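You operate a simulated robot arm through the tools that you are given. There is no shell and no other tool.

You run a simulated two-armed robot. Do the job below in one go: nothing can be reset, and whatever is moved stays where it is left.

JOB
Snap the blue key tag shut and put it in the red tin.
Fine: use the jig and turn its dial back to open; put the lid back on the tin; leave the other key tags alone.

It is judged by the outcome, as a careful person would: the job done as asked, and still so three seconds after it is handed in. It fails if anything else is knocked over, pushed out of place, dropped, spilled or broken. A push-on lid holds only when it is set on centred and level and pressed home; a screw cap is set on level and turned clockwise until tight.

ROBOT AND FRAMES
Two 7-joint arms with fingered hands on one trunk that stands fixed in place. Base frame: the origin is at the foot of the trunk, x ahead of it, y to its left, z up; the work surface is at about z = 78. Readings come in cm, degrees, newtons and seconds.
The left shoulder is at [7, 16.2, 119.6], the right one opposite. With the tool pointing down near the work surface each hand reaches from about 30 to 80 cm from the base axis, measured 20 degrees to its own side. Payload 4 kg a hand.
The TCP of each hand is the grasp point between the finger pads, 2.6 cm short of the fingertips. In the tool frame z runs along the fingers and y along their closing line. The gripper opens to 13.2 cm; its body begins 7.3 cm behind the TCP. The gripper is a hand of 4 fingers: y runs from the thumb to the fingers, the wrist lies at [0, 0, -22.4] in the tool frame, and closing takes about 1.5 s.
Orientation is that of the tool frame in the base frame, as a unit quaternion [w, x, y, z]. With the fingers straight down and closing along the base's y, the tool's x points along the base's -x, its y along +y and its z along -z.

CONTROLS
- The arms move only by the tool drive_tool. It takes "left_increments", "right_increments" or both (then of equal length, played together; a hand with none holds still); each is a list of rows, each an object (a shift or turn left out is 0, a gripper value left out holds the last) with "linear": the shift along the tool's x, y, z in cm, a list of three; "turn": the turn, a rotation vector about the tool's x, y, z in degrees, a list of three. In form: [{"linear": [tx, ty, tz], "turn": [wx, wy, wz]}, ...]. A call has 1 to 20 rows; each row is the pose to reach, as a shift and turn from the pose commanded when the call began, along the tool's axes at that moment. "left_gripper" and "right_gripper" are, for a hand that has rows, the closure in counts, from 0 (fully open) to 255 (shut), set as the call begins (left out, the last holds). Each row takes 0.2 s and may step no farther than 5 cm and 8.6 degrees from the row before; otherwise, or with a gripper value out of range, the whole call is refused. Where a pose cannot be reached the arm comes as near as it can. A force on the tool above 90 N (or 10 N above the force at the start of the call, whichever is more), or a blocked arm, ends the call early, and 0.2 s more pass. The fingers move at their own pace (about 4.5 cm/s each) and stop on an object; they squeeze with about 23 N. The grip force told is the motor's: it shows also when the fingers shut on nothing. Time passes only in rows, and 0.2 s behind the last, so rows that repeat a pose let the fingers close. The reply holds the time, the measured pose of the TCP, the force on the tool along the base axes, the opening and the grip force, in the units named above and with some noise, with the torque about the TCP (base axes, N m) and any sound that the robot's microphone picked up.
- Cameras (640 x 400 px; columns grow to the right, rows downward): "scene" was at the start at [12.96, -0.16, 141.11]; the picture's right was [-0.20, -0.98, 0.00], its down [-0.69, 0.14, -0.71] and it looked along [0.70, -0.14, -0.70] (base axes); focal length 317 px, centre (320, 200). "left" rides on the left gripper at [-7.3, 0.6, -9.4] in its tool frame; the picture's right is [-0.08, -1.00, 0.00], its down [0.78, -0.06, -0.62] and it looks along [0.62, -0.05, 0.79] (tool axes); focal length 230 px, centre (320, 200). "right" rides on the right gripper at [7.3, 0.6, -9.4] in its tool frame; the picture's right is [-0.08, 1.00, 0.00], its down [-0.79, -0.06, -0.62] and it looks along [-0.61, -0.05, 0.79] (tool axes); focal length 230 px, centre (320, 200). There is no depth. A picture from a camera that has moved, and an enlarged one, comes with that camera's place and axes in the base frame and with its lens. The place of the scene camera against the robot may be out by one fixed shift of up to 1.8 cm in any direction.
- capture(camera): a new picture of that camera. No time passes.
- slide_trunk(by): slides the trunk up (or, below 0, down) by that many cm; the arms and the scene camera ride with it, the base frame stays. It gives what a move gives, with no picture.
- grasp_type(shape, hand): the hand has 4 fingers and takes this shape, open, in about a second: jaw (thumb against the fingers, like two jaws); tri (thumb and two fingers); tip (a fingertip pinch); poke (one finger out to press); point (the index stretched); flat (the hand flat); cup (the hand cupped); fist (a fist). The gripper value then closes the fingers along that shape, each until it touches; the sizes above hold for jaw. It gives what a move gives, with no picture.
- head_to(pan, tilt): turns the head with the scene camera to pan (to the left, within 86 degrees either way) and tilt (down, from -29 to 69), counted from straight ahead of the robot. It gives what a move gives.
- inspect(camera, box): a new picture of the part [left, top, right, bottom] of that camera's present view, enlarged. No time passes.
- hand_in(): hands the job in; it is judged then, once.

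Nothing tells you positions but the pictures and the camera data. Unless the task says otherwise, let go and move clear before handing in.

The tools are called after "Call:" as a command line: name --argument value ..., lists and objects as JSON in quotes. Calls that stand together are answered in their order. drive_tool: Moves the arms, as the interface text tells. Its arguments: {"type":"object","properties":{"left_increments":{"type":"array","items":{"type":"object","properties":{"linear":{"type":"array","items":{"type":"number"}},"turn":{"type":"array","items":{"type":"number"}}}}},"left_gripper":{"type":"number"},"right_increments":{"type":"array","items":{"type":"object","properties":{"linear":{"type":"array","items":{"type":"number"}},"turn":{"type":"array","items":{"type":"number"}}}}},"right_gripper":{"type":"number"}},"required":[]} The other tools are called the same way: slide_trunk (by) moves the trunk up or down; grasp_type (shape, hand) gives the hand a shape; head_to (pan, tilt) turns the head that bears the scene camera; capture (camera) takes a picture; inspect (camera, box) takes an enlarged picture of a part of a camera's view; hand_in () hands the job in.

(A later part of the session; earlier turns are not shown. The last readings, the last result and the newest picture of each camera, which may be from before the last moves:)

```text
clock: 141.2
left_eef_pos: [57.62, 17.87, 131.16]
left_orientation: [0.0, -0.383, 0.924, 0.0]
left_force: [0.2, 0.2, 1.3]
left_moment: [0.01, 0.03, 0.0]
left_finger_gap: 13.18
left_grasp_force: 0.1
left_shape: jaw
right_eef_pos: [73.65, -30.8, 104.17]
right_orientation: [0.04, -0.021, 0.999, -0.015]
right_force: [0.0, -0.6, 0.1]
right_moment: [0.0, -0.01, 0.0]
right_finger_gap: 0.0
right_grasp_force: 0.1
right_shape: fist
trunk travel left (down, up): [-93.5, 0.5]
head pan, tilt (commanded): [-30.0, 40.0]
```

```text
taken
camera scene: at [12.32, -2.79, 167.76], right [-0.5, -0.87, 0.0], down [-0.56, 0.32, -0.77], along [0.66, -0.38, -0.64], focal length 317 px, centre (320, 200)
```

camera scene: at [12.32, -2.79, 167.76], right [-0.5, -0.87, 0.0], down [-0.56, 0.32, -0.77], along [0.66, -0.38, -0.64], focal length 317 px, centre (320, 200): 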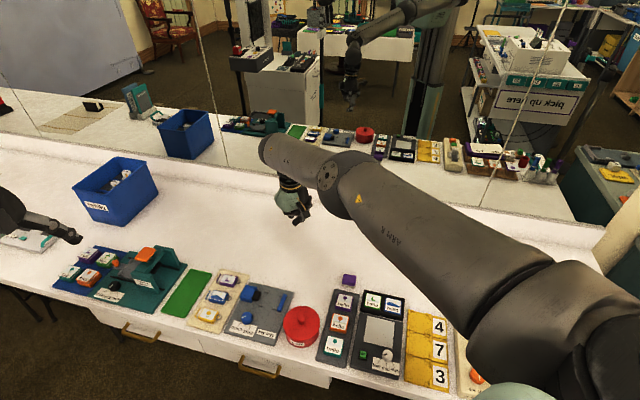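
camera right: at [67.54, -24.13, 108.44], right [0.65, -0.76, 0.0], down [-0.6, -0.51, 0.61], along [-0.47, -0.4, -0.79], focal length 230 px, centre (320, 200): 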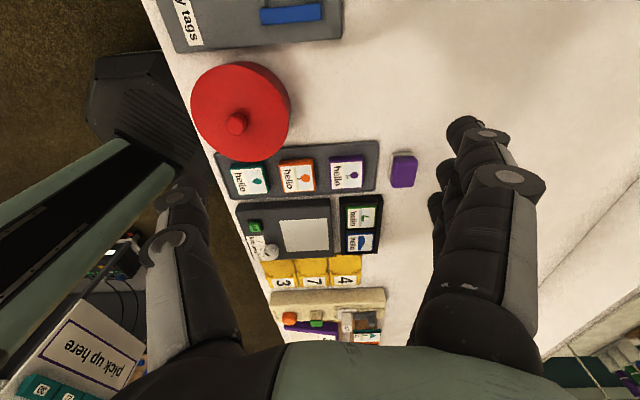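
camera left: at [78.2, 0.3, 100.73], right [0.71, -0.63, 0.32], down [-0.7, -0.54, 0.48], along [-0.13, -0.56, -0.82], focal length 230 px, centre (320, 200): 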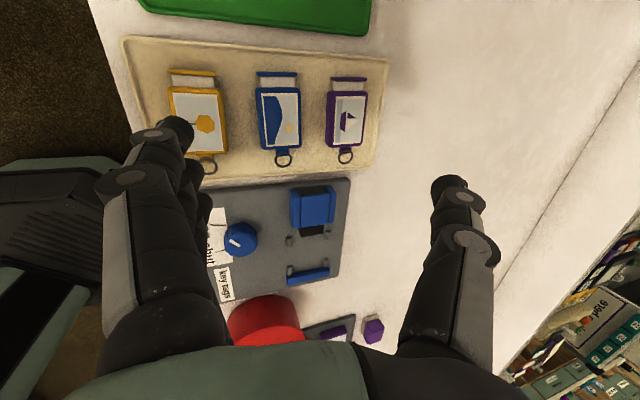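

The right hand is now at (73.7,-30.7), well past its old limit, so the shoulder is free. I'll raise it, turn it to the bench angle, open the hand and lower the trunk back to working height.

Call:
drive_tool --right_increments '[{"linear": [-0.2, -0.1, -2.7], "turn": [-0.57, 0.61, -7.1]}, {"linear": [-0.4, -0.2, -5.3], "turn": [-1.13, 1.22, -14.2]}, {"linear": [-0.6, -0.25, -8], "turn": [-1.7, 1.83, -21.3]}, {"linear": [-0.85, -0.3, -10.6], "turn": [-2.27, 2.43, -28.3]}, {"linear": [-1.06, -0.4, -13.3], "turn": [-2.83, 3.04, -35.4]}, {"linear": [-1.27, -0.5, -15.9], "turn": [-3.4, 3.65, -42.5]}]'

Call:
grasp_type --shape "tip" --hand "right"

Call:
slide_trunk --by -26

Call:
head_to --pan -12 --tilt 45

Call:
capture --camera "scene"

Call:
capture --camera "right"

```text
clock: 142.6
left_eef_pos: [57.66, 17.93, 131.21]
left_orientation: [0.0, -0.383, 0.924, 0.0]
left_force: [0.1, -0.5, -0.2]
left_moment: [0.0, 0.01, 0.01]
left_finger_gap: 13.19
left_grasp_force: 0.1
left_shape: jaw
right_eef_pos: [72.63, -29.31, 118.11]
right_orientation: [0.005, -0.345, 0.939, -0.001]
right_force: [-0.8, 0.1, -0.3]
right_moment: [0.0, 0.0, 0.0]
right_finger_gap: 0.0
right_grasp_force: 0.0
right_shape: fist
right hand out of reach, approached as far as the arm can: row 4, 5, 6
trunk travel left (down, up): [-93.5, 0.5]
head pan, tilt (commanded): [-30.0, 40.0]
```

```text
clock: 143.5
left_eef_pos: [57.75, 17.89, 131.13]
left_orientation: [0.0, -0.383, 0.924, 0.001]
left_force: [0.4, 0.3, -0.2]
left_moment: [0.02, -0.02, -0.01]
left_finger_gap: 13.22
left_grasp_force: 0.1
left_shape: jaw
right_eef_pos: [72.77, -29.41, 118.0]
right_orientation: [0.005, -0.343, 0.939, -0.002]
right_force: [-0.4, -0.6, -0.2]
right_moment: [0.0, 0.0, -0.01]
right_finger_gap: 13.19
right_grasp_force: 0.0
right_shape: tip
trunk travel left (down, up): [-93.5, 0.5]
head pan, tilt (commanded): [-30.0, 40.0]
```

```text
clock: 146.2
left_eef_pos: [57.79, 17.78, 105.29]
left_orientation: [0.0, -0.383, 0.924, 0.0]
left_force: [-0.5, 0.8, 0.3]
left_moment: [0.0, 0.04, 0.02]
left_finger_gap: 13.19
left_grasp_force: 0.1
left_shape: jaw
right_eef_pos: [72.6, -29.44, 92.05]
right_orientation: [0.005, -0.344, 0.939, -0.002]
right_force: [0.6, -0.4, -0.1]
right_moment: [-0.01, 0.0, -0.02]
right_finger_gap: 13.21
right_grasp_force: 0.0
right_shape: tip
trunk travel left (down, up): [-67.5, 26.5]
head pan, tilt (commanded): [-30.0, 40.0]
```

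```text
clock: 147.0
left_eef_pos: [57.72, 17.96, 105.24]
left_orientation: [0.0, -0.383, 0.924, 0.0]
left_force: [1.1, -0.3, 0.3]
left_moment: [0.02, 0.02, 0.02]
left_finger_gap: 13.19
left_grasp_force: 0.0
left_shape: jaw
right_eef_pos: [72.7, -29.43, 92.11]
right_orientation: [0.006, -0.344, 0.939, -0.002]
right_force: [0.2, -0.4, -0.2]
right_moment: [0.03, 0.03, -0.01]
right_finger_gap: 13.2
right_grasp_force: 0.2
right_shape: tip
trunk travel left (down, up): [-67.5, 26.5]
head pan, tilt (commanded): [-12.0, 45.0]
```

```text
taken
camera scene: at [12.92, -0.21, 141.03], right [-0.21, -0.98, 0.0], down [-0.69, 0.15, -0.71], along [0.69, -0.15, -0.71], focal length 317 px, centre (320, 200)
```

scene: 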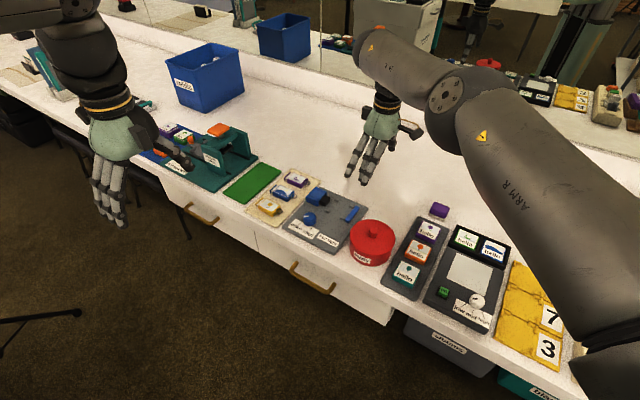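

```text
taken
camera right: at [66.63, -33.67, 101.26], right [-0.58, 0.81, -0.01], down [0.63, 0.46, 0.62], along [0.51, 0.36, -0.78], focal length 230 px, centre (320, 200)
```

right: 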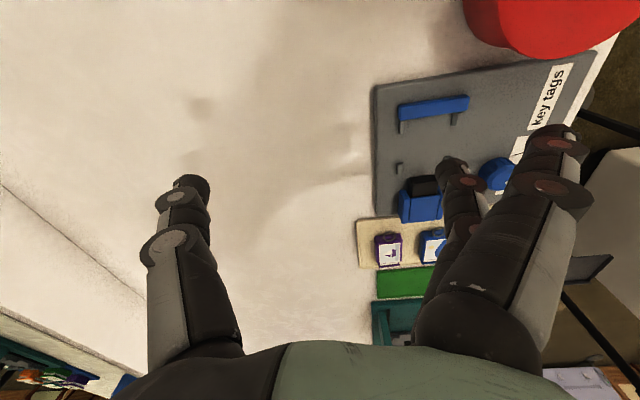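

The right hand is at working height with its wide reach intact. I'll move it over the jig's nest and check.

Call:
drive_tool --right_increments '[{"linear": [-1.1, 3.5, 0], "turn": [0, 0, -1.6]}, {"linear": [-2.3, 6.9, 0], "turn": [0, 0, -3.2]}, {"linear": [-3.4, 10.35, 0], "turn": [0, 0, -4.8]}]'

Call:
capture --camera "right"

```text
clock: 147.8
left_eef_pos: [57.71, 17.88, 105.14]
left_orientation: [0.0, -0.382, 0.924, 0.0]
left_force: [-0.1, -0.5, -0.6]
left_moment: [-0.03, 0.0, -0.01]
left_finger_gap: 13.2
left_grasp_force: 0.0
left_shape: jaw
right_eef_pos: [68.41, -19.4, 92.16]
right_orientation: [0.007, -0.383, 0.924, -0.002]
right_force: [-0.6, -0.2, 0.2]
right_moment: [-0.04, 0.01, -0.02]
right_finger_gap: 13.19
right_grasp_force: 0.1
right_shape: tip
trunk travel left (down, up): [-67.5, 26.5]
head pan, tilt (commanded): [-12.0, 45.0]
```

```text
taken
camera right: at [62.69, -24.06, 101.33], right [-0.65, 0.76, -0.01], down [0.59, 0.51, 0.62], along [0.48, 0.4, -0.78], focal length 230 px, centre (320, 200)
```

right: 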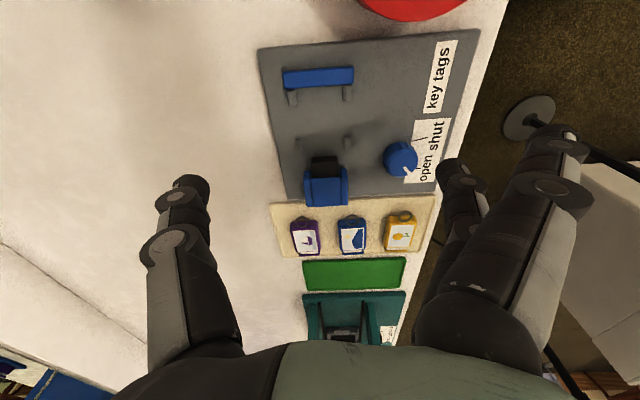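

The right hand now hovers straight down over the nest. Next I'll try it above the blue tag.

Call:
drive_tool --right_increments '[{"linear": [-4, 0.7, 0]}, {"linear": [-8, 1.4, 0]}, {"linear": [-12, 2.1, 0]}, {"linear": [-14.5, 2.5, 0]}]'

Call:
capture --camera "right"

Call:
capture --camera "scene"

```text
clock: 148.8
left_eef_pos: [57.76, 18.03, 105.09]
left_orientation: [-0.001, -0.383, 0.924, 0.0]
left_force: [0.4, 0.3, 0.1]
left_moment: [-0.01, -0.01, -0.01]
left_finger_gap: 13.18
left_grasp_force: 0.1
left_shape: jaw
right_eef_pos: [72.35, -12.02, 91.91]
right_orientation: [0.006, -0.384, 0.923, -0.002]
right_force: [-0.6, 0.1, 0.8]
right_moment: [-0.01, -0.03, 0.02]
right_finger_gap: 13.19
right_grasp_force: 0.1
right_shape: tip
right hand out of reach, approached as far as the arm can: row 2, 3, 4
trunk travel left (down, up): [-67.5, 26.5]
head pan, tilt (commanded): [-12.0, 45.0]
```

```text
taken
camera right: at [66.59, -16.77, 101.08], right [-0.65, 0.76, -0.01], down [0.59, 0.51, 0.62], along [0.48, 0.4, -0.78], focal length 230 px, centre (320, 200)
```

right: 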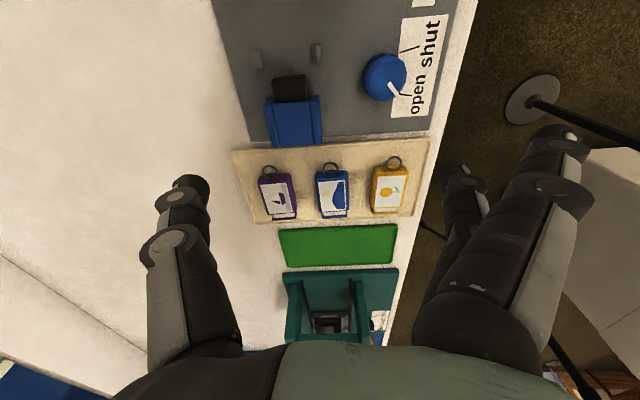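

```text
taken
camera scene: at [12.96, -0.01, 141.03], right [-0.21, -0.98, 0.0], down [-0.69, 0.15, -0.71], along [0.69, -0.15, -0.71], focal length 317 px, centre (320, 200)
```

scene: 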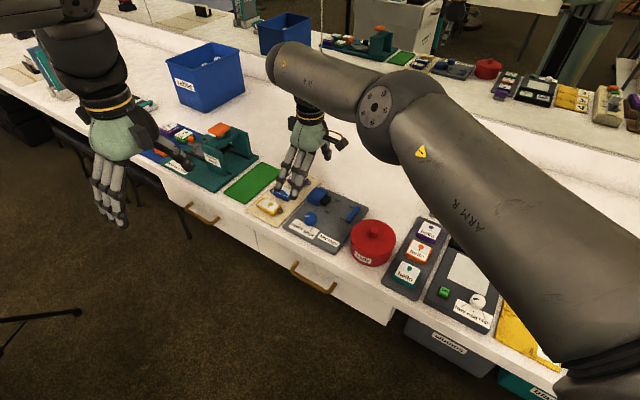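

I'm within about 8 cm of the tag with the hand straight down. A tilt of about 22° along the tag's long axis should cover the rest, so I'll tilt and slide over.

Call:
drive_tool --right_increments '[{"turn": [0, -7.4, 0]}, {"turn": [0, -14.8, 0]}, {"turn": [0, -22, 0]}, {"linear": [-3.5, 0.3, 0], "turn": [0, -22, 0]}, {"linear": [-7, 0.6, 0], "turn": [0, -22, 0]}]'

Call:
capture --camera "right"

```text
clock: 150.0
left_eef_pos: [57.89, 18.2, 105.13]
left_orientation: [0.0, -0.384, 0.923, -0.002]
left_force: [0.0, 0.1, -0.3]
left_moment: [-0.03, 0.02, 0.01]
left_finger_gap: 13.19
left_grasp_force: 0.2
left_shape: jaw
right_eef_pos: [76.96, -6.67, 91.96]
right_orientation: [0.182, -0.376, 0.906, 0.07]
right_force: [0.6, 0.3, 0.8]
right_moment: [-0.01, -0.03, -0.01]
right_finger_gap: 13.16
right_grasp_force: 0.0
right_shape: tip
trunk travel left (down, up): [-67.5, 26.5]
head pan, tilt (commanded): [-12.0, 45.0]
```

```text
taken
camera right: at [69.18, -13.56, 97.76], right [-0.66, 0.76, 0.02], down [0.38, 0.31, 0.87], along [0.65, 0.58, -0.49], focal length 230 px, centre (320, 200)
```

right: 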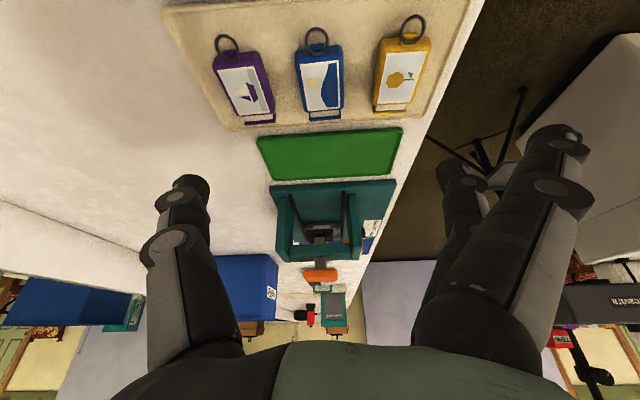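

I'm above the tag with no limit hit. I'll zoom in on it from here for an exact position.

Call:
inspect --camera "right" --box '[200, 10, 440, 160]'

Call:
inspect --camera "right" --box '[272, 20, 368, 80]'

```text
2.67 times, centred on (320, 85) of right
camera zoom: at [69.18, -13.56, 97.76], right [-0.66, 0.76, 0.02], down [0.38, 0.31, 0.87], along [0.65, 0.58, -0.49], focal length 614 px, centre (320, 507)
```

zoom: 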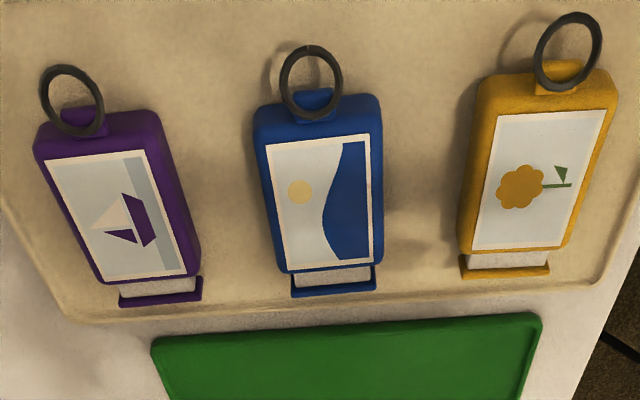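

```text
6.67 times, centred on (320, 50) of right
camera zoom: at [69.18, -13.56, 97.76], right [-0.66, 0.76, 0.02], down [0.38, 0.31, 0.87], along [0.65, 0.58, -0.49], focal length 1534 px, centre (320, 1200)
```

zoom: 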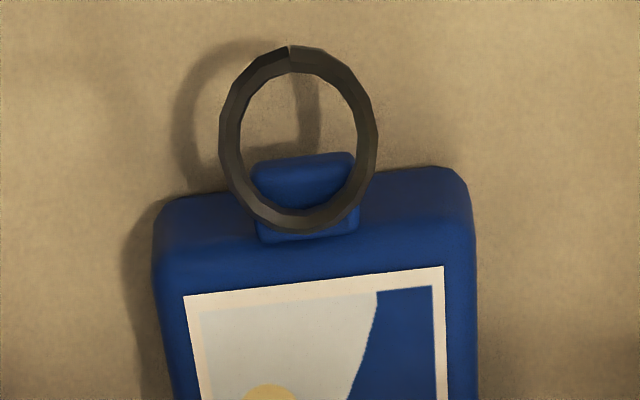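

The blue tag's label centre is at about (78.0,-5.35,80). The body is about 3.4 cm wide, with its long axis at 45° and neighbours 6.4 cm away. I'll narrow the pinch to about 5 cm up here, then lower the trunk a little for reach.

Call:
drive_tool --right_increments '[{"linear": [-0.9, 0, -1.4]}, {"linear": [-1.8, 0.1, -2.8]}, {"linear": [-2.74, 0.11, -4.28]}, {"linear": [-2.74, 0.11, -4.28]}, {"linear": [-2.74, 0.11, -4.28]}, {"linear": [-2.74, 0.11, -4.28]}, {"linear": [-2.74, 0.11, -4.28]}, {"linear": [-2.74, 0.11, -4.28]}]' --right_gripper 158

Call:
slide_trunk --by -9

Call:
capture --camera "right"

Call:
inspect --camera "right" --box '[200, 10, 440, 160]'

```text
clock: 151.8
left_eef_pos: [57.64, 17.95, 105.15]
left_orientation: [-0.001, -0.383, 0.924, 0.0]
left_force: [-0.6, 0.9, 1.4]
left_moment: [-0.03, -0.02, 0.02]
left_finger_gap: 13.18
left_grasp_force: 0.1
left_shape: jaw
right_eef_pos: [77.57, -6.28, 97.13]
right_orientation: [0.182, -0.376, 0.906, 0.071]
right_force: [-0.3, -0.3, -0.3]
right_moment: [-0.02, -0.03, 0.02]
right_finger_gap: 5.06
right_grasp_force: 0.1
right_shape: tip
trunk travel left (down, up): [-67.5, 26.5]
head pan, tilt (commanded): [-12.0, 45.0]
```

```text
clock: 153.0
left_eef_pos: [57.63, 18.02, 96.2]
left_orientation: [0.0, -0.382, 0.924, 0.0]
left_force: [0.2, 0.4, -0.5]
left_moment: [0.01, 0.0, -0.01]
left_finger_gap: 13.18
left_grasp_force: 0.0
left_shape: jaw
right_eef_pos: [77.7, -6.13, 88.25]
right_orientation: [0.181, -0.376, 0.906, 0.07]
right_force: [-0.2, 0.2, 0.0]
right_moment: [-0.01, 0.01, 0.02]
right_finger_gap: 5.11
right_grasp_force: 0.1
right_shape: tip
trunk travel left (down, up): [-58.5, 35.5]
head pan, tilt (commanded): [-12.0, 45.0]
```

```text
taken
camera right: at [69.88, -13.05, 93.91], right [-0.66, 0.76, 0.02], down [0.38, 0.31, 0.87], along [0.65, 0.58, -0.49], focal length 230 px, centre (320, 200)
```

right: 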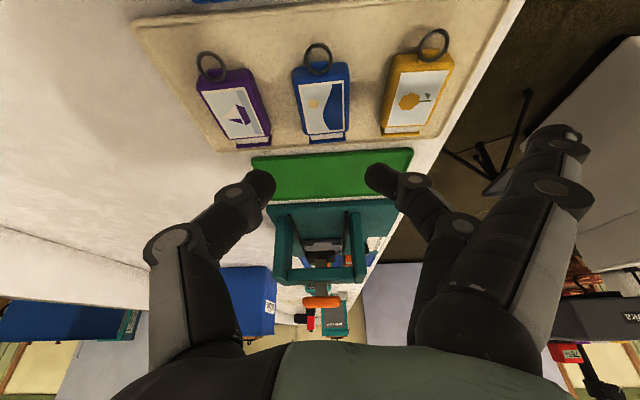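

```text
2.67 times, centred on (320, 85) of right
camera zoom: at [69.88, -13.05, 93.91], right [-0.66, 0.76, 0.02], down [0.38, 0.31, 0.87], along [0.65, 0.58, -0.49], focal length 614 px, centre (320, 507)
```

zoom: 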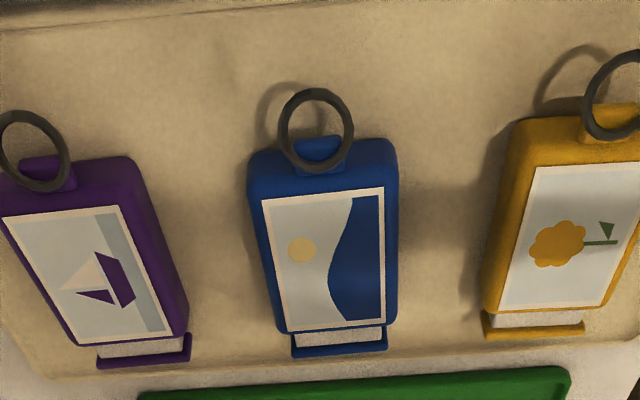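

Both views agree: the tag's centre is (77.95,-5.38) and its top about z=80. My pinch is centred but needs to shift 0.35 cm toward the front. I'll descend to just above the tag.

Call:
drive_tool --right_increments '[{"linear": [0.65, 0.2, 1.6]}, {"linear": [1.3, 0.3, 3.2]}, {"linear": [1.95, 0.4, 4.87]}]'

Call:
capture --camera "right"

Call:
inspect --camera "right" --box '[200, 60, 440, 210]'

Call:
inspect --camera "scene" --box '[240, 130, 368, 210]'

```text
clock: 153.8
left_eef_pos: [57.72, 17.85, 96.18]
left_orientation: [0.0, -0.382, 0.924, 0.001]
left_force: [0.2, -0.4, 0.0]
left_moment: [0.03, 0.0, 0.01]
left_finger_gap: 13.21
left_grasp_force: 0.1
left_shape: jaw
right_eef_pos: [77.43, -5.97, 82.83]
right_orientation: [0.181, -0.376, 0.906, 0.071]
right_force: [-0.3, -0.4, -0.3]
right_moment: [0.04, 0.0, 0.0]
right_finger_gap: 5.07
right_grasp_force: 0.2
right_shape: tip
trunk travel left (down, up): [-58.5, 35.5]
head pan, tilt (commanded): [-12.0, 45.0]
```

```text
taken
camera right: at [69.71, -12.77, 88.6], right [-0.65, 0.76, 0.02], down [0.38, 0.31, 0.87], along [0.65, 0.58, -0.49], focal length 230 px, centre (320, 200)
```

right: 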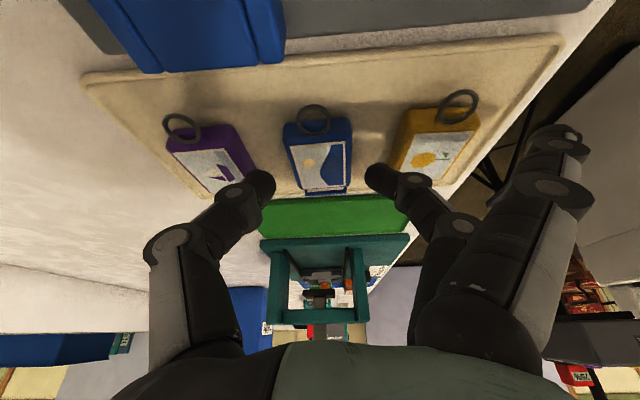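

```text
2.67 times, centred on (320, 135) of right
camera zoom: at [69.71, -12.77, 88.6], right [-0.65, 0.76, 0.02], down [0.38, 0.31, 0.87], along [0.65, 0.58, -0.49], focal length 614 px, centre (320, 373)
```

zoom: 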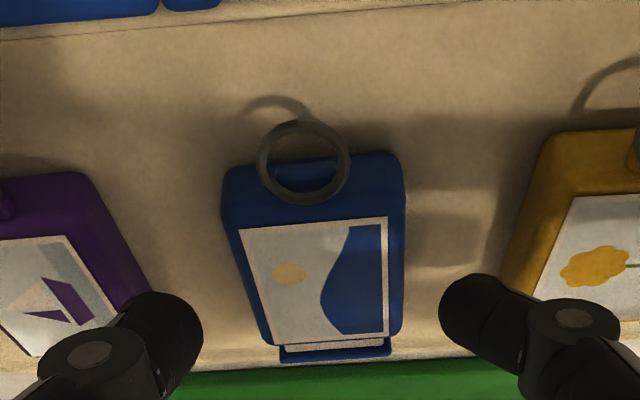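

```text
5.00 times, centred on (304, 170) of scene
camera zoom: at [12.96, -0.2, 132.03], right [-0.21, -0.98, 0.0], down [-0.69, 0.15, -0.71], along [0.69, -0.15, -0.71], focal length 1587 px, centre (400, 350)
```

zoom: 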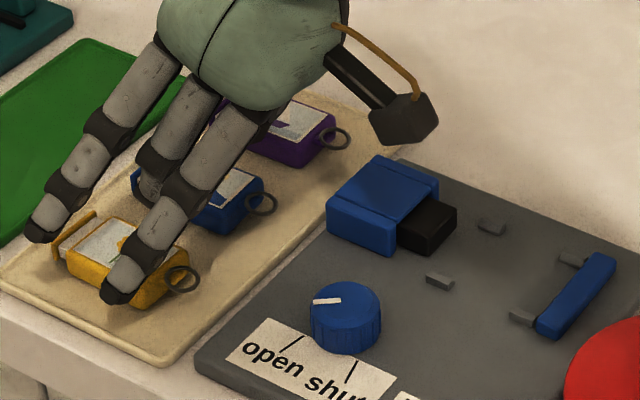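

The pinch is centred on the blue tag to within 0.1 cm, and the spare fingers are clear of the yellow one. I'll go down in small steps, watching the force.

Call:
drive_tool --right_increments '[{"linear": [0.19, 0, 0.46]}, {"linear": [0.38, 0, 0.92]}]'

Call:
drive_tool --right_increments '[{"linear": [0.1, 0, 0.23]}, {"linear": [0.19, 0, 0.46]}]'

Call:
inspect --camera "right" --box '[200, 90, 440, 240]'

Call:
inspect --camera "scene" --box '[240, 130, 368, 210]'

```text
clock: 154.4
left_eef_pos: [57.7, 17.88, 96.2]
left_orientation: [-0.001, -0.382, 0.924, 0.0]
left_force: [-0.3, 0.8, 0.7]
left_moment: [-0.01, -0.03, -0.03]
left_finger_gap: 13.22
left_grasp_force: 0.1
left_shape: jaw
right_eef_pos: [77.47, -5.92, 81.88]
right_orientation: [0.181, -0.377, 0.905, 0.073]
right_force: [-0.7, -0.3, -0.4]
right_moment: [-0.01, 0.0, 0.01]
right_finger_gap: 5.09
right_grasp_force: 0.0
right_shape: tip
trunk travel left (down, up): [-58.5, 35.5]
head pan, tilt (commanded): [-12.0, 45.0]
```

```text
clock: 155.0
left_eef_pos: [57.64, 17.91, 96.3]
left_orientation: [0.0, -0.382, 0.924, 0.0]
left_force: [0.1, -0.3, 0.7]
left_moment: [0.01, 0.01, 0.02]
left_finger_gap: 13.2
left_grasp_force: 0.1
left_shape: jaw
right_eef_pos: [77.45, -5.92, 81.4]
right_orientation: [0.182, -0.376, 0.906, 0.07]
right_force: [0.4, 0.0, 0.8]
right_moment: [0.01, 0.0, 0.02]
right_finger_gap: 5.07
right_grasp_force: 0.1
right_shape: tip
trunk travel left (down, up): [-58.5, 35.5]
head pan, tilt (commanded): [-12.0, 45.0]
```

```text
2.67 times, centred on (320, 165) of right
camera zoom: at [69.7, -12.83, 87.16], right [-0.65, 0.76, 0.02], down [0.38, 0.31, 0.87], along [0.65, 0.58, -0.49], focal length 614 px, centre (320, 293)
```

zoom: 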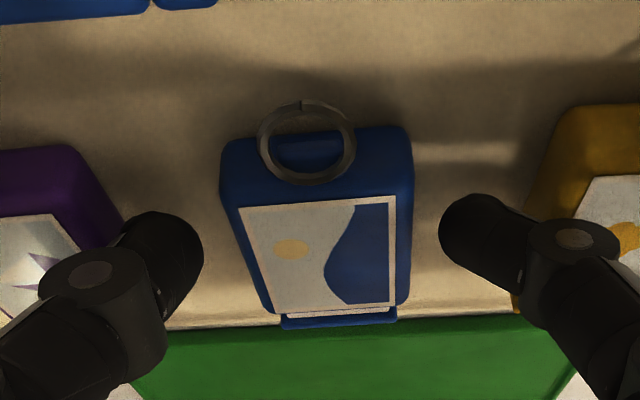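

```text
5.00 times, centred on (304, 170) of scene
camera zoom: at [12.91, -0.19, 132.03], right [-0.21, -0.98, 0.0], down [-0.69, 0.15, -0.71], along [0.69, -0.15, -0.71], focal length 1587 px, centre (400, 350)
```

zoom: 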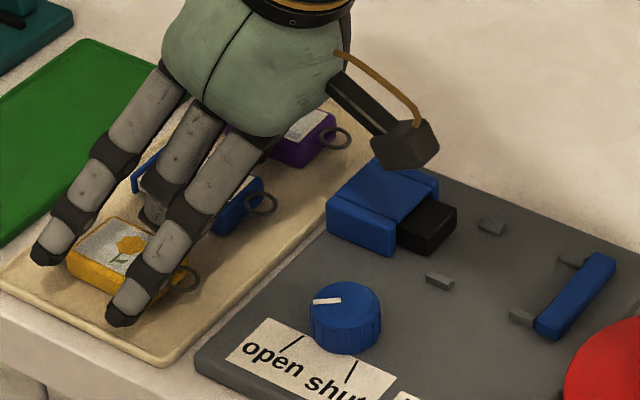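

No contact yet. The curled finger joints are getting close to the neighbouring tags' level, so I'll narrow the pinch to about 4 cm before going lower.

Call:
drive_tool --right_increments '[{"linear": [0, 0, 0]}, {"linear": [0, 0, 0]}, {"linear": [0, 0, 0]}]' --right_gripper 178

Call:
inspect --camera "right" --box '[200, 90, 440, 240]'

```text
clock: 155.8
left_eef_pos: [57.69, 17.82, 96.07]
left_orientation: [0.0, -0.383, 0.924, 0.0]
left_force: [0.3, -0.4, 0.1]
left_moment: [0.02, 0.01, 0.04]
left_finger_gap: 13.19
left_grasp_force: 0.1
left_shape: jaw
right_eef_pos: [77.45, -5.85, 81.46]
right_orientation: [0.182, -0.376, 0.906, 0.071]
right_force: [-0.2, -0.7, 0.3]
right_moment: [-0.01, -0.01, 0.03]
right_finger_gap: 4.05
right_grasp_force: 0.1
right_shape: tip
trunk travel left (down, up): [-58.5, 35.5]
head pan, tilt (commanded): [-12.0, 45.0]
```

```text
2.67 times, centred on (320, 165) of right
camera zoom: at [69.7, -12.82, 87.16], right [-0.66, 0.76, 0.02], down [0.38, 0.31, 0.87], along [0.65, 0.58, -0.49], focal length 614 px, centre (320, 293)
```

zoom: 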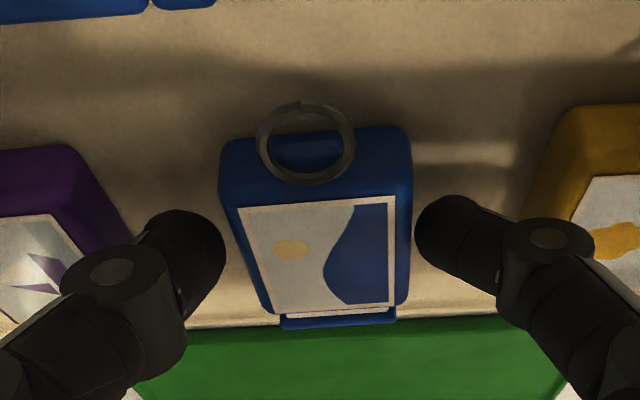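

The tag sits about 0.15 cm toward the finger side. I'll shift by that much and lower another 0.4 cm.

Call:
drive_tool --right_increments '[{"linear": [0, 0.15, 0]}, {"linear": [0.08, 0.15, 0.2]}]'

Call:
drive_tool --right_increments '[{"linear": [0.08, 0, 0.2]}, {"linear": [0.08, 0, 0.2]}]'

Call:
inspect --camera "right" --box '[200, 90, 440, 240]'

```text
clock: 156.4
left_eef_pos: [57.74, 17.94, 96.25]
left_orientation: [0.0, -0.383, 0.924, -0.001]
left_force: [0.1, 0.4, -0.3]
left_moment: [-0.03, 0.02, 0.0]
left_finger_gap: 13.19
left_grasp_force: 0.1
left_shape: jaw
right_eef_pos: [77.29, -5.86, 81.28]
right_orientation: [0.182, -0.376, 0.906, 0.072]
right_force: [0.8, 0.3, -0.3]
right_moment: [0.01, -0.01, -0.01]
right_finger_gap: 4.02
right_grasp_force: 0.1
right_shape: tip
trunk travel left (down, up): [-58.5, 35.5]
head pan, tilt (commanded): [-12.0, 45.0]
```

```text
clock: 157.0
left_eef_pos: [57.76, 17.99, 96.23]
left_orientation: [0.0, -0.383, 0.924, 0.0]
left_force: [-0.8, 0.2, -0.2]
left_moment: [0.05, 0.02, 0.01]
left_finger_gap: 13.17
left_grasp_force: 0.1
left_shape: jaw
right_eef_pos: [77.31, -5.76, 81.12]
right_orientation: [0.184, -0.377, 0.905, 0.071]
right_force: [1.3, 0.0, 8.1]
right_moment: [0.07, -0.01, -0.01]
right_finger_gap: 4.07
right_grasp_force: 0.0
right_shape: tip
trunk travel left (down, up): [-58.5, 35.5]
head pan, tilt (commanded): [-12.0, 45.0]
```

```text
2.67 times, centred on (320, 165) of right
camera zoom: at [69.56, -12.65, 86.84], right [-0.66, 0.76, 0.02], down [0.38, 0.31, 0.87], along [0.65, 0.58, -0.49], focal length 614 px, centre (320, 293)
```

zoom: 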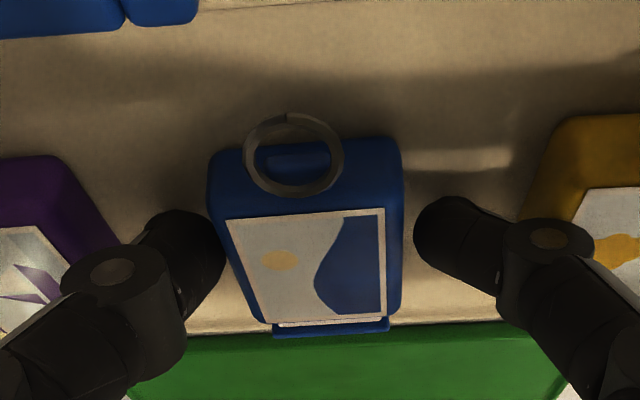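

Contact: the fingertips have reached the tray at z≈79. I'll ease up slightly and close the pinch on the tag's sides.

Call:
drive_tool --right_increments '[{"linear": [-0.06, 0, -0.14]}, {"linear": [-0.06, 0, -0.14]}, {"linear": [-0.06, 0, -0.14]}, {"linear": [-0.06, 0, -0.14]}, {"linear": [-0.06, 0, -0.14]}, {"linear": [-0.06, 0, -0.14]}]' --right_gripper 255

Call:
inspect --camera "right" --box '[200, 90, 440, 240]'

Call:
inspect --camera "scene" --box '[240, 130, 368, 210]'

```text
clock: 158.4
left_eef_pos: [57.67, 17.95, 96.24]
left_orientation: [0.001, -0.382, 0.924, -0.001]
left_force: [0.3, -0.5, 0.0]
left_moment: [-0.03, 0.0, -0.01]
left_finger_gap: 13.18
left_grasp_force: 0.1
left_shape: jaw
right_eef_pos: [77.3, -5.7, 81.12]
right_orientation: [0.182, -0.376, 0.906, 0.071]
right_force: [0.0, -0.1, 0.7]
right_moment: [0.04, 0.06, 0.04]
right_finger_gap: 3.42
right_grasp_force: 23.0
right_shape: tip
trunk travel left (down, up): [-58.5, 35.5]
head pan, tilt (commanded): [-12.0, 45.0]
```

```text
2.67 times, centred on (320, 165) of right
camera zoom: at [69.55, -12.66, 86.86], right [-0.66, 0.76, 0.02], down [0.38, 0.31, 0.87], along [0.65, 0.58, -0.49], focal length 614 px, centre (320, 293)
```

zoom: 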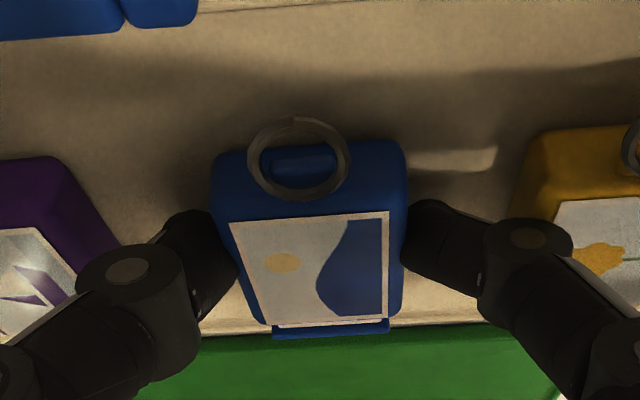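

```text
5.00 times, centred on (304, 170) of scene
camera zoom: at [12.89, -0.2, 132.03], right [-0.21, -0.98, 0.0], down [-0.69, 0.15, -0.71], along [0.69, -0.15, -0.71], focal length 1587 px, centre (400, 350)
```

zoom: 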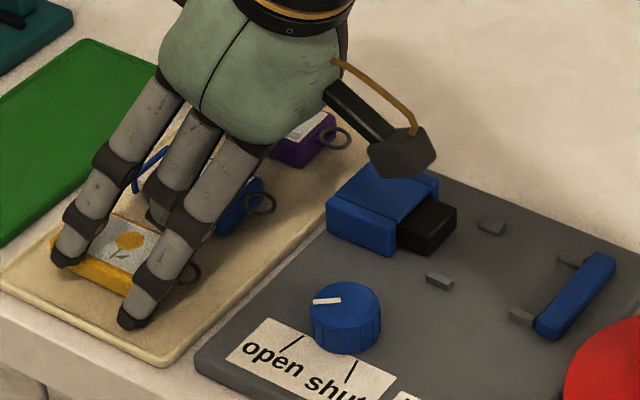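

The tag is gripped: gap 3.42 cm at 23 N. But the yellow tag may have been nudged by a spare finger as the hand closed, so I'll look closely before moving.

Call:
inspect --camera "scene" --box '[236, 170, 300, 210]'

Call:
inspect --camera "right" --box '[380, 90, 540, 190]'

Call:
capture --camera "right"

```text
10.00 times, centred on (268, 190) of scene
camera zoom: at [12.89, -0.2, 132.03], right [-0.21, -0.98, 0.0], down [-0.69, 0.15, -0.71], along [0.69, -0.15, -0.71], focal length 3174 px, centre (840, 300)
```

zoom: 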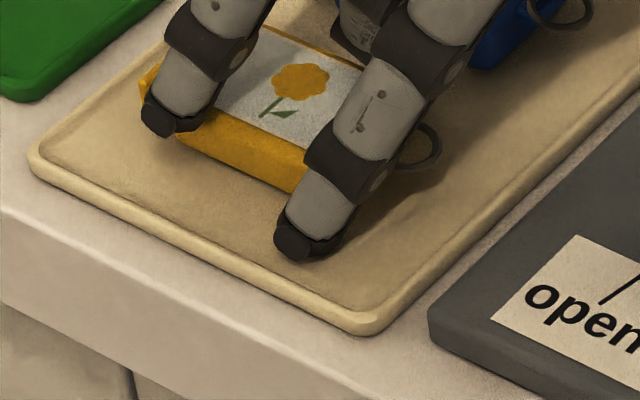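

```text
4.00 times, centred on (460, 140) of right
camera zoom: at [69.55, -12.66, 86.86], right [-0.66, 0.76, 0.02], down [0.38, 0.31, 0.87], along [0.65, 0.58, -0.49], focal length 920 px, centre (-240, 440)
```

zoom: 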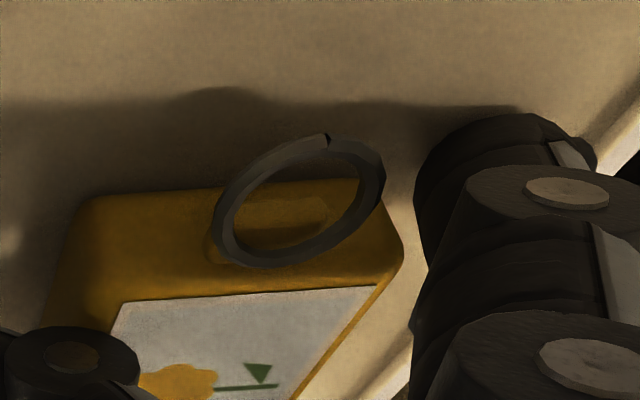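

```text
taken
camera right: at [69.55, -12.66, 86.86], right [-0.66, 0.76, 0.02], down [0.38, 0.31, 0.87], along [0.65, 0.58, -0.49], focal length 230 px, centre (320, 200)
```

right: 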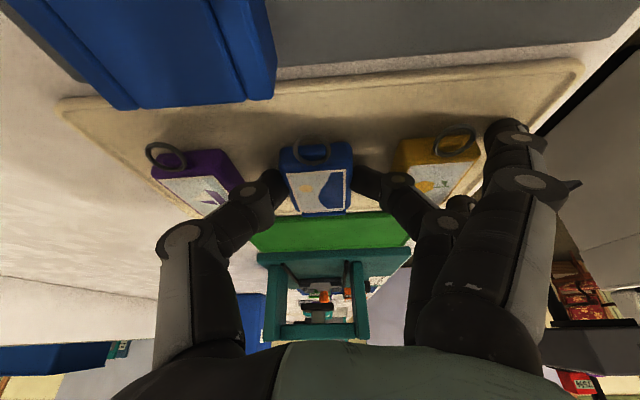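

The yellow tag has slid about 4 mm toward the blue one; I may be able to nudge it back later. I'll lift the blue tag straight up now.

Call:
drive_tool --right_increments '[{"linear": [-0.19, 0, -0.46]}, {"linear": [-0.38, 0, -0.92]}, {"linear": [-0.76, 0, -1.85]}, {"linear": [-1.15, 0, -2.77]}, {"linear": [-1.9, 0, -4.6]}, {"linear": [-2.7, 0, -6.5]}]'

Call:
capture --camera "right"

Call:
inspect --camera "scene" --box '[236, 130, 332, 210]'

```text
clock: 159.8
left_eef_pos: [57.64, 17.87, 96.2]
left_orientation: [0.0, -0.383, 0.924, 0.001]
left_force: [-1.3, 0.3, -0.6]
left_moment: [0.01, -0.01, -0.03]
left_finger_gap: 13.21
left_grasp_force: 0.1
left_shape: jaw
right_eef_pos: [77.14, -5.79, 88.15]
right_orientation: [0.183, -0.376, 0.906, 0.072]
right_force: [0.2, -0.5, -1.2]
right_moment: [-0.01, 0.01, 0.0]
right_finger_gap: 3.43
right_grasp_force: 22.8
right_shape: tip
trunk travel left (down, up): [-58.5, 35.5]
head pan, tilt (commanded): [-12.0, 45.0]
```

```text
taken
camera right: at [69.5, -12.58, 93.99], right [-0.65, 0.76, 0.02], down [0.38, 0.31, 0.87], along [0.65, 0.58, -0.49], focal length 230 px, centre (320, 200)
```

right: 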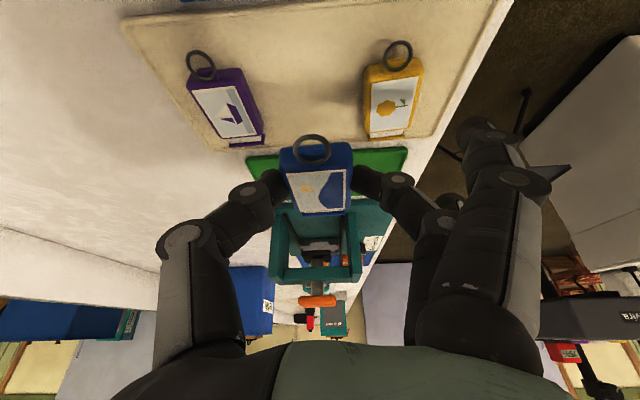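

```text
5.00 times, centred on (284, 170) of scene
camera zoom: at [12.87, -0.16, 132.03], right [-0.21, -0.98, 0.0], down [-0.69, 0.15, -0.71], along [0.69, -0.15, -0.71], focal length 1587 px, centre (500, 350)
```

zoom: 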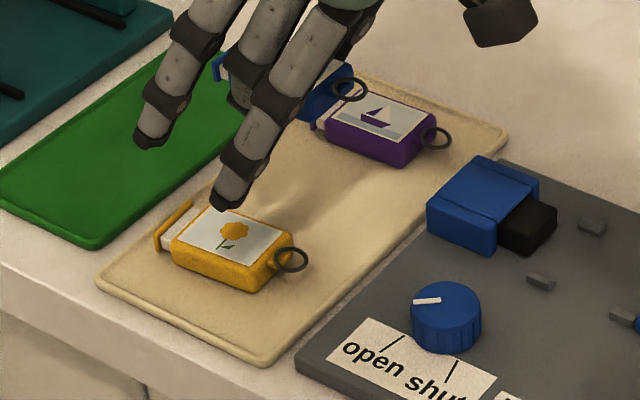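

The blue tag is up and level in the pinch, and the yellow tag sits flat in its place. I'll relax the closing command a little so the spare fingers open out, checking that the grip still holds.

Call:
drive_tool --right_increments '[{"linear": [0, 0, 0]}, {"linear": [0, 0, 0]}]' --right_gripper 215

Call:
capture --camera "right"

```text
clock: 160.4
left_eef_pos: [57.75, 17.84, 96.03]
left_orientation: [0.0, -0.383, 0.924, 0.0]
left_force: [-0.4, -0.4, -0.5]
left_moment: [0.03, 0.02, 0.01]
left_finger_gap: 13.18
left_grasp_force: 0.1
left_shape: jaw
right_eef_pos: [77.27, -5.81, 88.11]
right_orientation: [0.181, -0.377, 0.906, 0.072]
right_force: [-0.4, 0.0, -0.4]
right_moment: [0.01, -0.01, 0.03]
right_finger_gap: 3.39
right_grasp_force: 22.5
right_shape: tip
trunk travel left (down, up): [-58.5, 35.5]
head pan, tilt (commanded): [-12.0, 45.0]
```

```text
taken
camera right: at [69.53, -12.6, 93.93], right [-0.66, 0.76, 0.02], down [0.38, 0.31, 0.87], along [0.65, 0.58, -0.49], focal length 230 px, centre (320, 200)
```

right: 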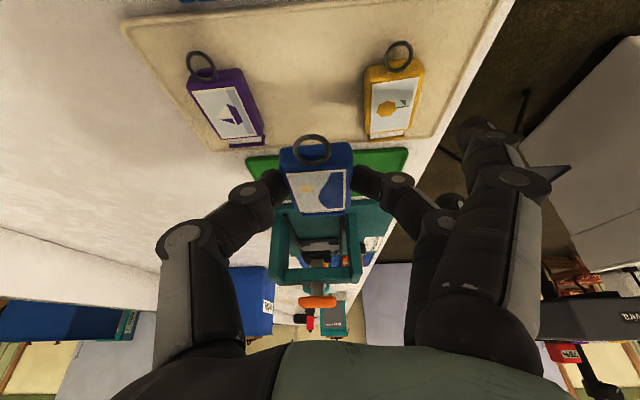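

Call:
drive_tool --right_increments '[{"linear": [0, 0, 0]}, {"linear": [0, 0, 0]}, {"linear": [0, 0, 0]}]' --right_gripper 197

Call:
capture --camera "right"

```text
clock: 161.2
left_eef_pos: [57.73, 17.9, 96.14]
left_orientation: [0.0, -0.383, 0.924, 0.0]
left_force: [0.3, -0.5, 1.0]
left_moment: [0.02, -0.01, 0.0]
left_finger_gap: 13.18
left_grasp_force: 0.2
left_shape: jaw
right_eef_pos: [77.35, -5.79, 88.26]
right_orientation: [0.181, -0.376, 0.906, 0.071]
right_force: [-0.1, 0.3, -0.9]
right_moment: [-0.05, 0.01, 0.02]
right_finger_gap: 3.42
right_grasp_force: 23.1
right_shape: tip
trunk travel left (down, up): [-58.5, 35.5]
head pan, tilt (commanded): [-12.0, 45.0]
```

```text
taken
camera right: at [69.52, -12.6, 93.92], right [-0.66, 0.76, 0.02], down [0.38, 0.31, 0.87], along [0.65, 0.58, -0.49], focal length 230 px, centre (320, 200)
```

right: 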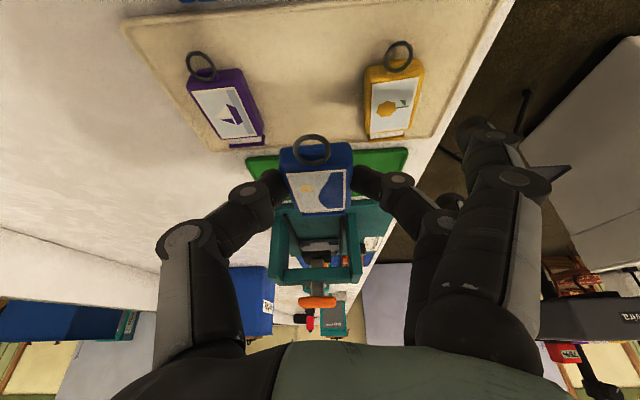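

The grip holds, but with this yaw the spare fingers would land on the dial at the nest. I'll set the tag down on bare bench at about (74,-35) and regrip it from the other side, straight down.

Call:
drive_tool --right_increments '[{"linear": [1.6, -1.6, -3.9]}, {"linear": [4.2, -4.1, -6.7]}, {"linear": [7.1, -6.9, -8.4]}, {"linear": [10.1, -9.7, -10.1]}, {"linear": [13, -12.5, -11.8]}, {"linear": [16, -15.4, -13.5]}, {"linear": [18.9, -18.2, -15.2]}]'

Call:
capture --camera "right"

Call:
capture --camera "scene"

```text
clock: 162.8
left_eef_pos: [57.76, 17.97, 96.14]
left_orientation: [0.0, -0.382, 0.924, 0.0]
left_force: [0.7, -0.3, 0.0]
left_moment: [0.01, 0.01, 0.02]
left_finger_gap: 13.2
left_grasp_force: 0.0
left_shape: jaw
right_eef_pos: [73.63, -35.16, 95.07]
right_orientation: [0.183, -0.377, 0.905, 0.071]
right_force: [0.2, -1.0, -1.0]
right_moment: [-0.01, 0.01, 0.0]
right_finger_gap: 3.43
right_grasp_force: 22.9
right_shape: tip
trunk travel left (down, up): [-58.5, 35.5]
head pan, tilt (commanded): [-12.0, 45.0]
```

```text
taken
camera right: at [65.94, -42.11, 100.83], right [-0.66, 0.75, 0.02], down [0.38, 0.31, 0.87], along [0.65, 0.58, -0.49], focal length 230 px, centre (320, 200)
```

right: 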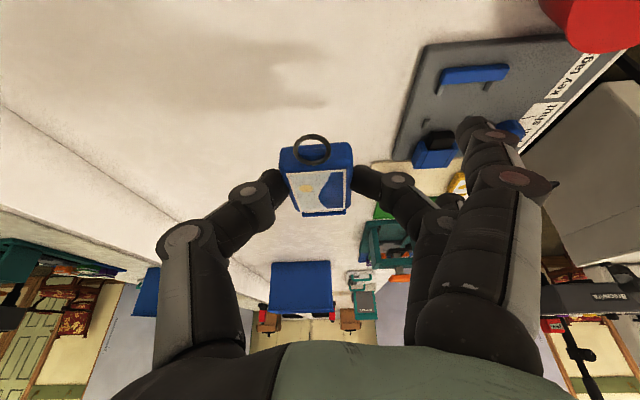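

```text
taken
camera scene: at [12.88, -0.24, 132.03], right [-0.21, -0.98, 0.0], down [-0.69, 0.15, -0.71], along [0.69, -0.15, -0.71], focal length 317 px, centre (320, 200)
```

scene: 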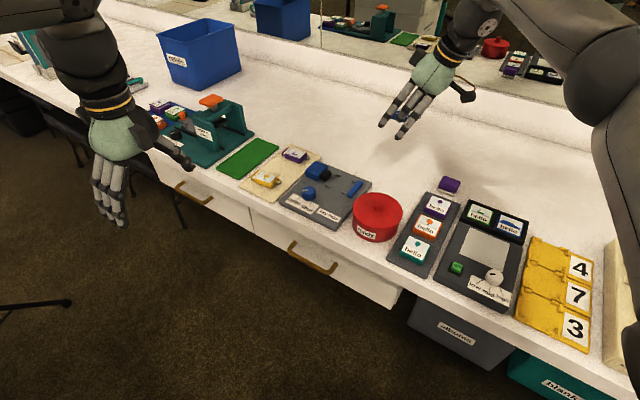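

The bench below is bare. I'll lower the tag toward it.

Call:
drive_tool --right_increments '[{"linear": [1.8, 0, 4.4]}, {"linear": [3.6, 0, 8.7]}, {"linear": [4.6, 0, 11.1]}, {"linear": [5.25, 0, 12.7]}]'

Call:
drive_tool --right_increments '[{"linear": [0.12, 0, 0.28]}, {"linear": [0.12, 0, 0.28]}]'

Call:
drive_tool --right_increments '[{"linear": [0.12, 0, 0.28]}, {"linear": [0.12, 0, 0.28]}]'

```text
clock: 163.8
left_eef_pos: [57.69, 17.84, 96.15]
left_orientation: [0.0, -0.382, 0.924, 0.0]
left_force: [-0.3, 0.8, -0.3]
left_moment: [-0.02, 0.02, 0.04]
left_finger_gap: 13.21
left_grasp_force: 0.0
left_shape: jaw
right_eef_pos: [73.75, -35.24, 81.18]
right_orientation: [0.182, -0.376, 0.906, 0.072]
right_force: [-0.2, 0.0, 0.4]
right_moment: [0.0, 0.02, 0.03]
right_finger_gap: 3.42
right_grasp_force: 22.7
right_shape: tip
trunk travel left (down, up): [-58.5, 35.5]
head pan, tilt (commanded): [-12.0, 45.0]
```

```text
clock: 164.4
left_eef_pos: [57.59, 17.94, 96.14]
left_orientation: [-0.001, -0.382, 0.924, 0.001]
left_force: [0.0, -0.1, 0.6]
left_moment: [0.03, 0.02, 0.0]
left_finger_gap: 13.2
left_grasp_force: 0.1
left_shape: jaw
right_eef_pos: [73.78, -35.17, 80.99]
right_orientation: [0.182, -0.376, 0.906, 0.071]
right_force: [0.5, -0.8, 0.2]
right_moment: [0.02, 0.05, -0.01]
right_finger_gap: 3.42
right_grasp_force: 23.0
right_shape: tip
trunk travel left (down, up): [-58.5, 35.5]
head pan, tilt (commanded): [-12.0, 45.0]
```

```text
clock: 165.0
left_eef_pos: [57.75, 17.94, 96.15]
left_orientation: [0.0, -0.383, 0.924, 0.0]
left_force: [0.9, 0.7, 0.6]
left_moment: [0.04, -0.01, -0.02]
left_finger_gap: 13.15
left_grasp_force: 0.1
left_shape: jaw
right_eef_pos: [73.78, -35.21, 80.6]
right_orientation: [0.182, -0.376, 0.906, 0.071]
right_force: [0.9, -0.7, 2.6]
right_moment: [-0.03, 0.0, -0.02]
right_finger_gap: 3.38
right_grasp_force: 23.1
right_shape: tip
trunk travel left (down, up): [-58.5, 35.5]
head pan, tilt (commanded): [-12.0, 45.0]
```

Light contact at TCP z=80.6, so the tag is touching the bench. I'll ease down a hair and release gently.

Call:
drive_tool --right_increments '[{"linear": [0.04, 0, 0.1]}, {"linear": [0.04, 0, 0.1]}]'

Call:
drive_tool --right_increments '[{"linear": [0, 0, 0]}, {"linear": [0, 0, 0]}, {"linear": [0, 0, 0]}, {"linear": [0, 0, 0]}]' --right_gripper 150

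Call:
capture --camera "right"

```text
clock: 165.6
left_eef_pos: [57.73, 17.89, 96.26]
left_orientation: [0.0, -0.383, 0.924, -0.001]
left_force: [0.4, 1.5, 0.1]
left_moment: [0.01, -0.01, 0.01]
left_finger_gap: 13.23
left_grasp_force: 0.2
left_shape: jaw
right_eef_pos: [73.71, -35.17, 80.66]
right_orientation: [0.183, -0.376, 0.905, 0.071]
right_force: [0.9, -1.0, 5.0]
right_moment: [-0.06, -0.05, -0.01]
right_finger_gap: 3.41
right_grasp_force: 22.6
right_shape: tip
trunk travel left (down, up): [-58.5, 35.5]
head pan, tilt (commanded): [-12.0, 45.0]
```

```text
clock: 166.6
left_eef_pos: [57.56, 17.93, 96.26]
left_orientation: [-0.001, -0.382, 0.924, 0.0]
left_force: [-0.7, 0.4, -0.4]
left_moment: [0.0, 0.01, -0.03]
left_finger_gap: 13.17
left_grasp_force: 0.1
left_shape: jaw
right_eef_pos: [73.75, -35.23, 80.64]
right_orientation: [0.183, -0.376, 0.906, 0.071]
right_force: [0.4, 0.4, 3.9]
right_moment: [0.04, 0.0, 0.0]
right_finger_gap: 5.15
right_grasp_force: 0.1
right_shape: tip
trunk travel left (down, up): [-58.5, 35.5]
head pan, tilt (commanded): [-12.0, 45.0]
```

```text
taken
camera right: at [66.04, -42.01, 86.42], right [-0.66, 0.76, 0.02], down [0.38, 0.31, 0.87], along [0.65, 0.58, -0.49], focal length 230 px, centre (320, 200)
```

right: 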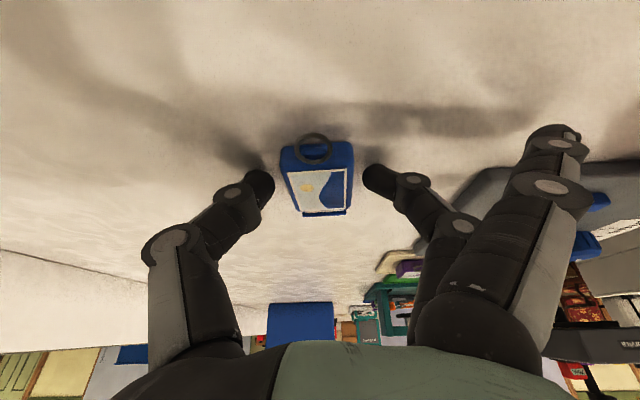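

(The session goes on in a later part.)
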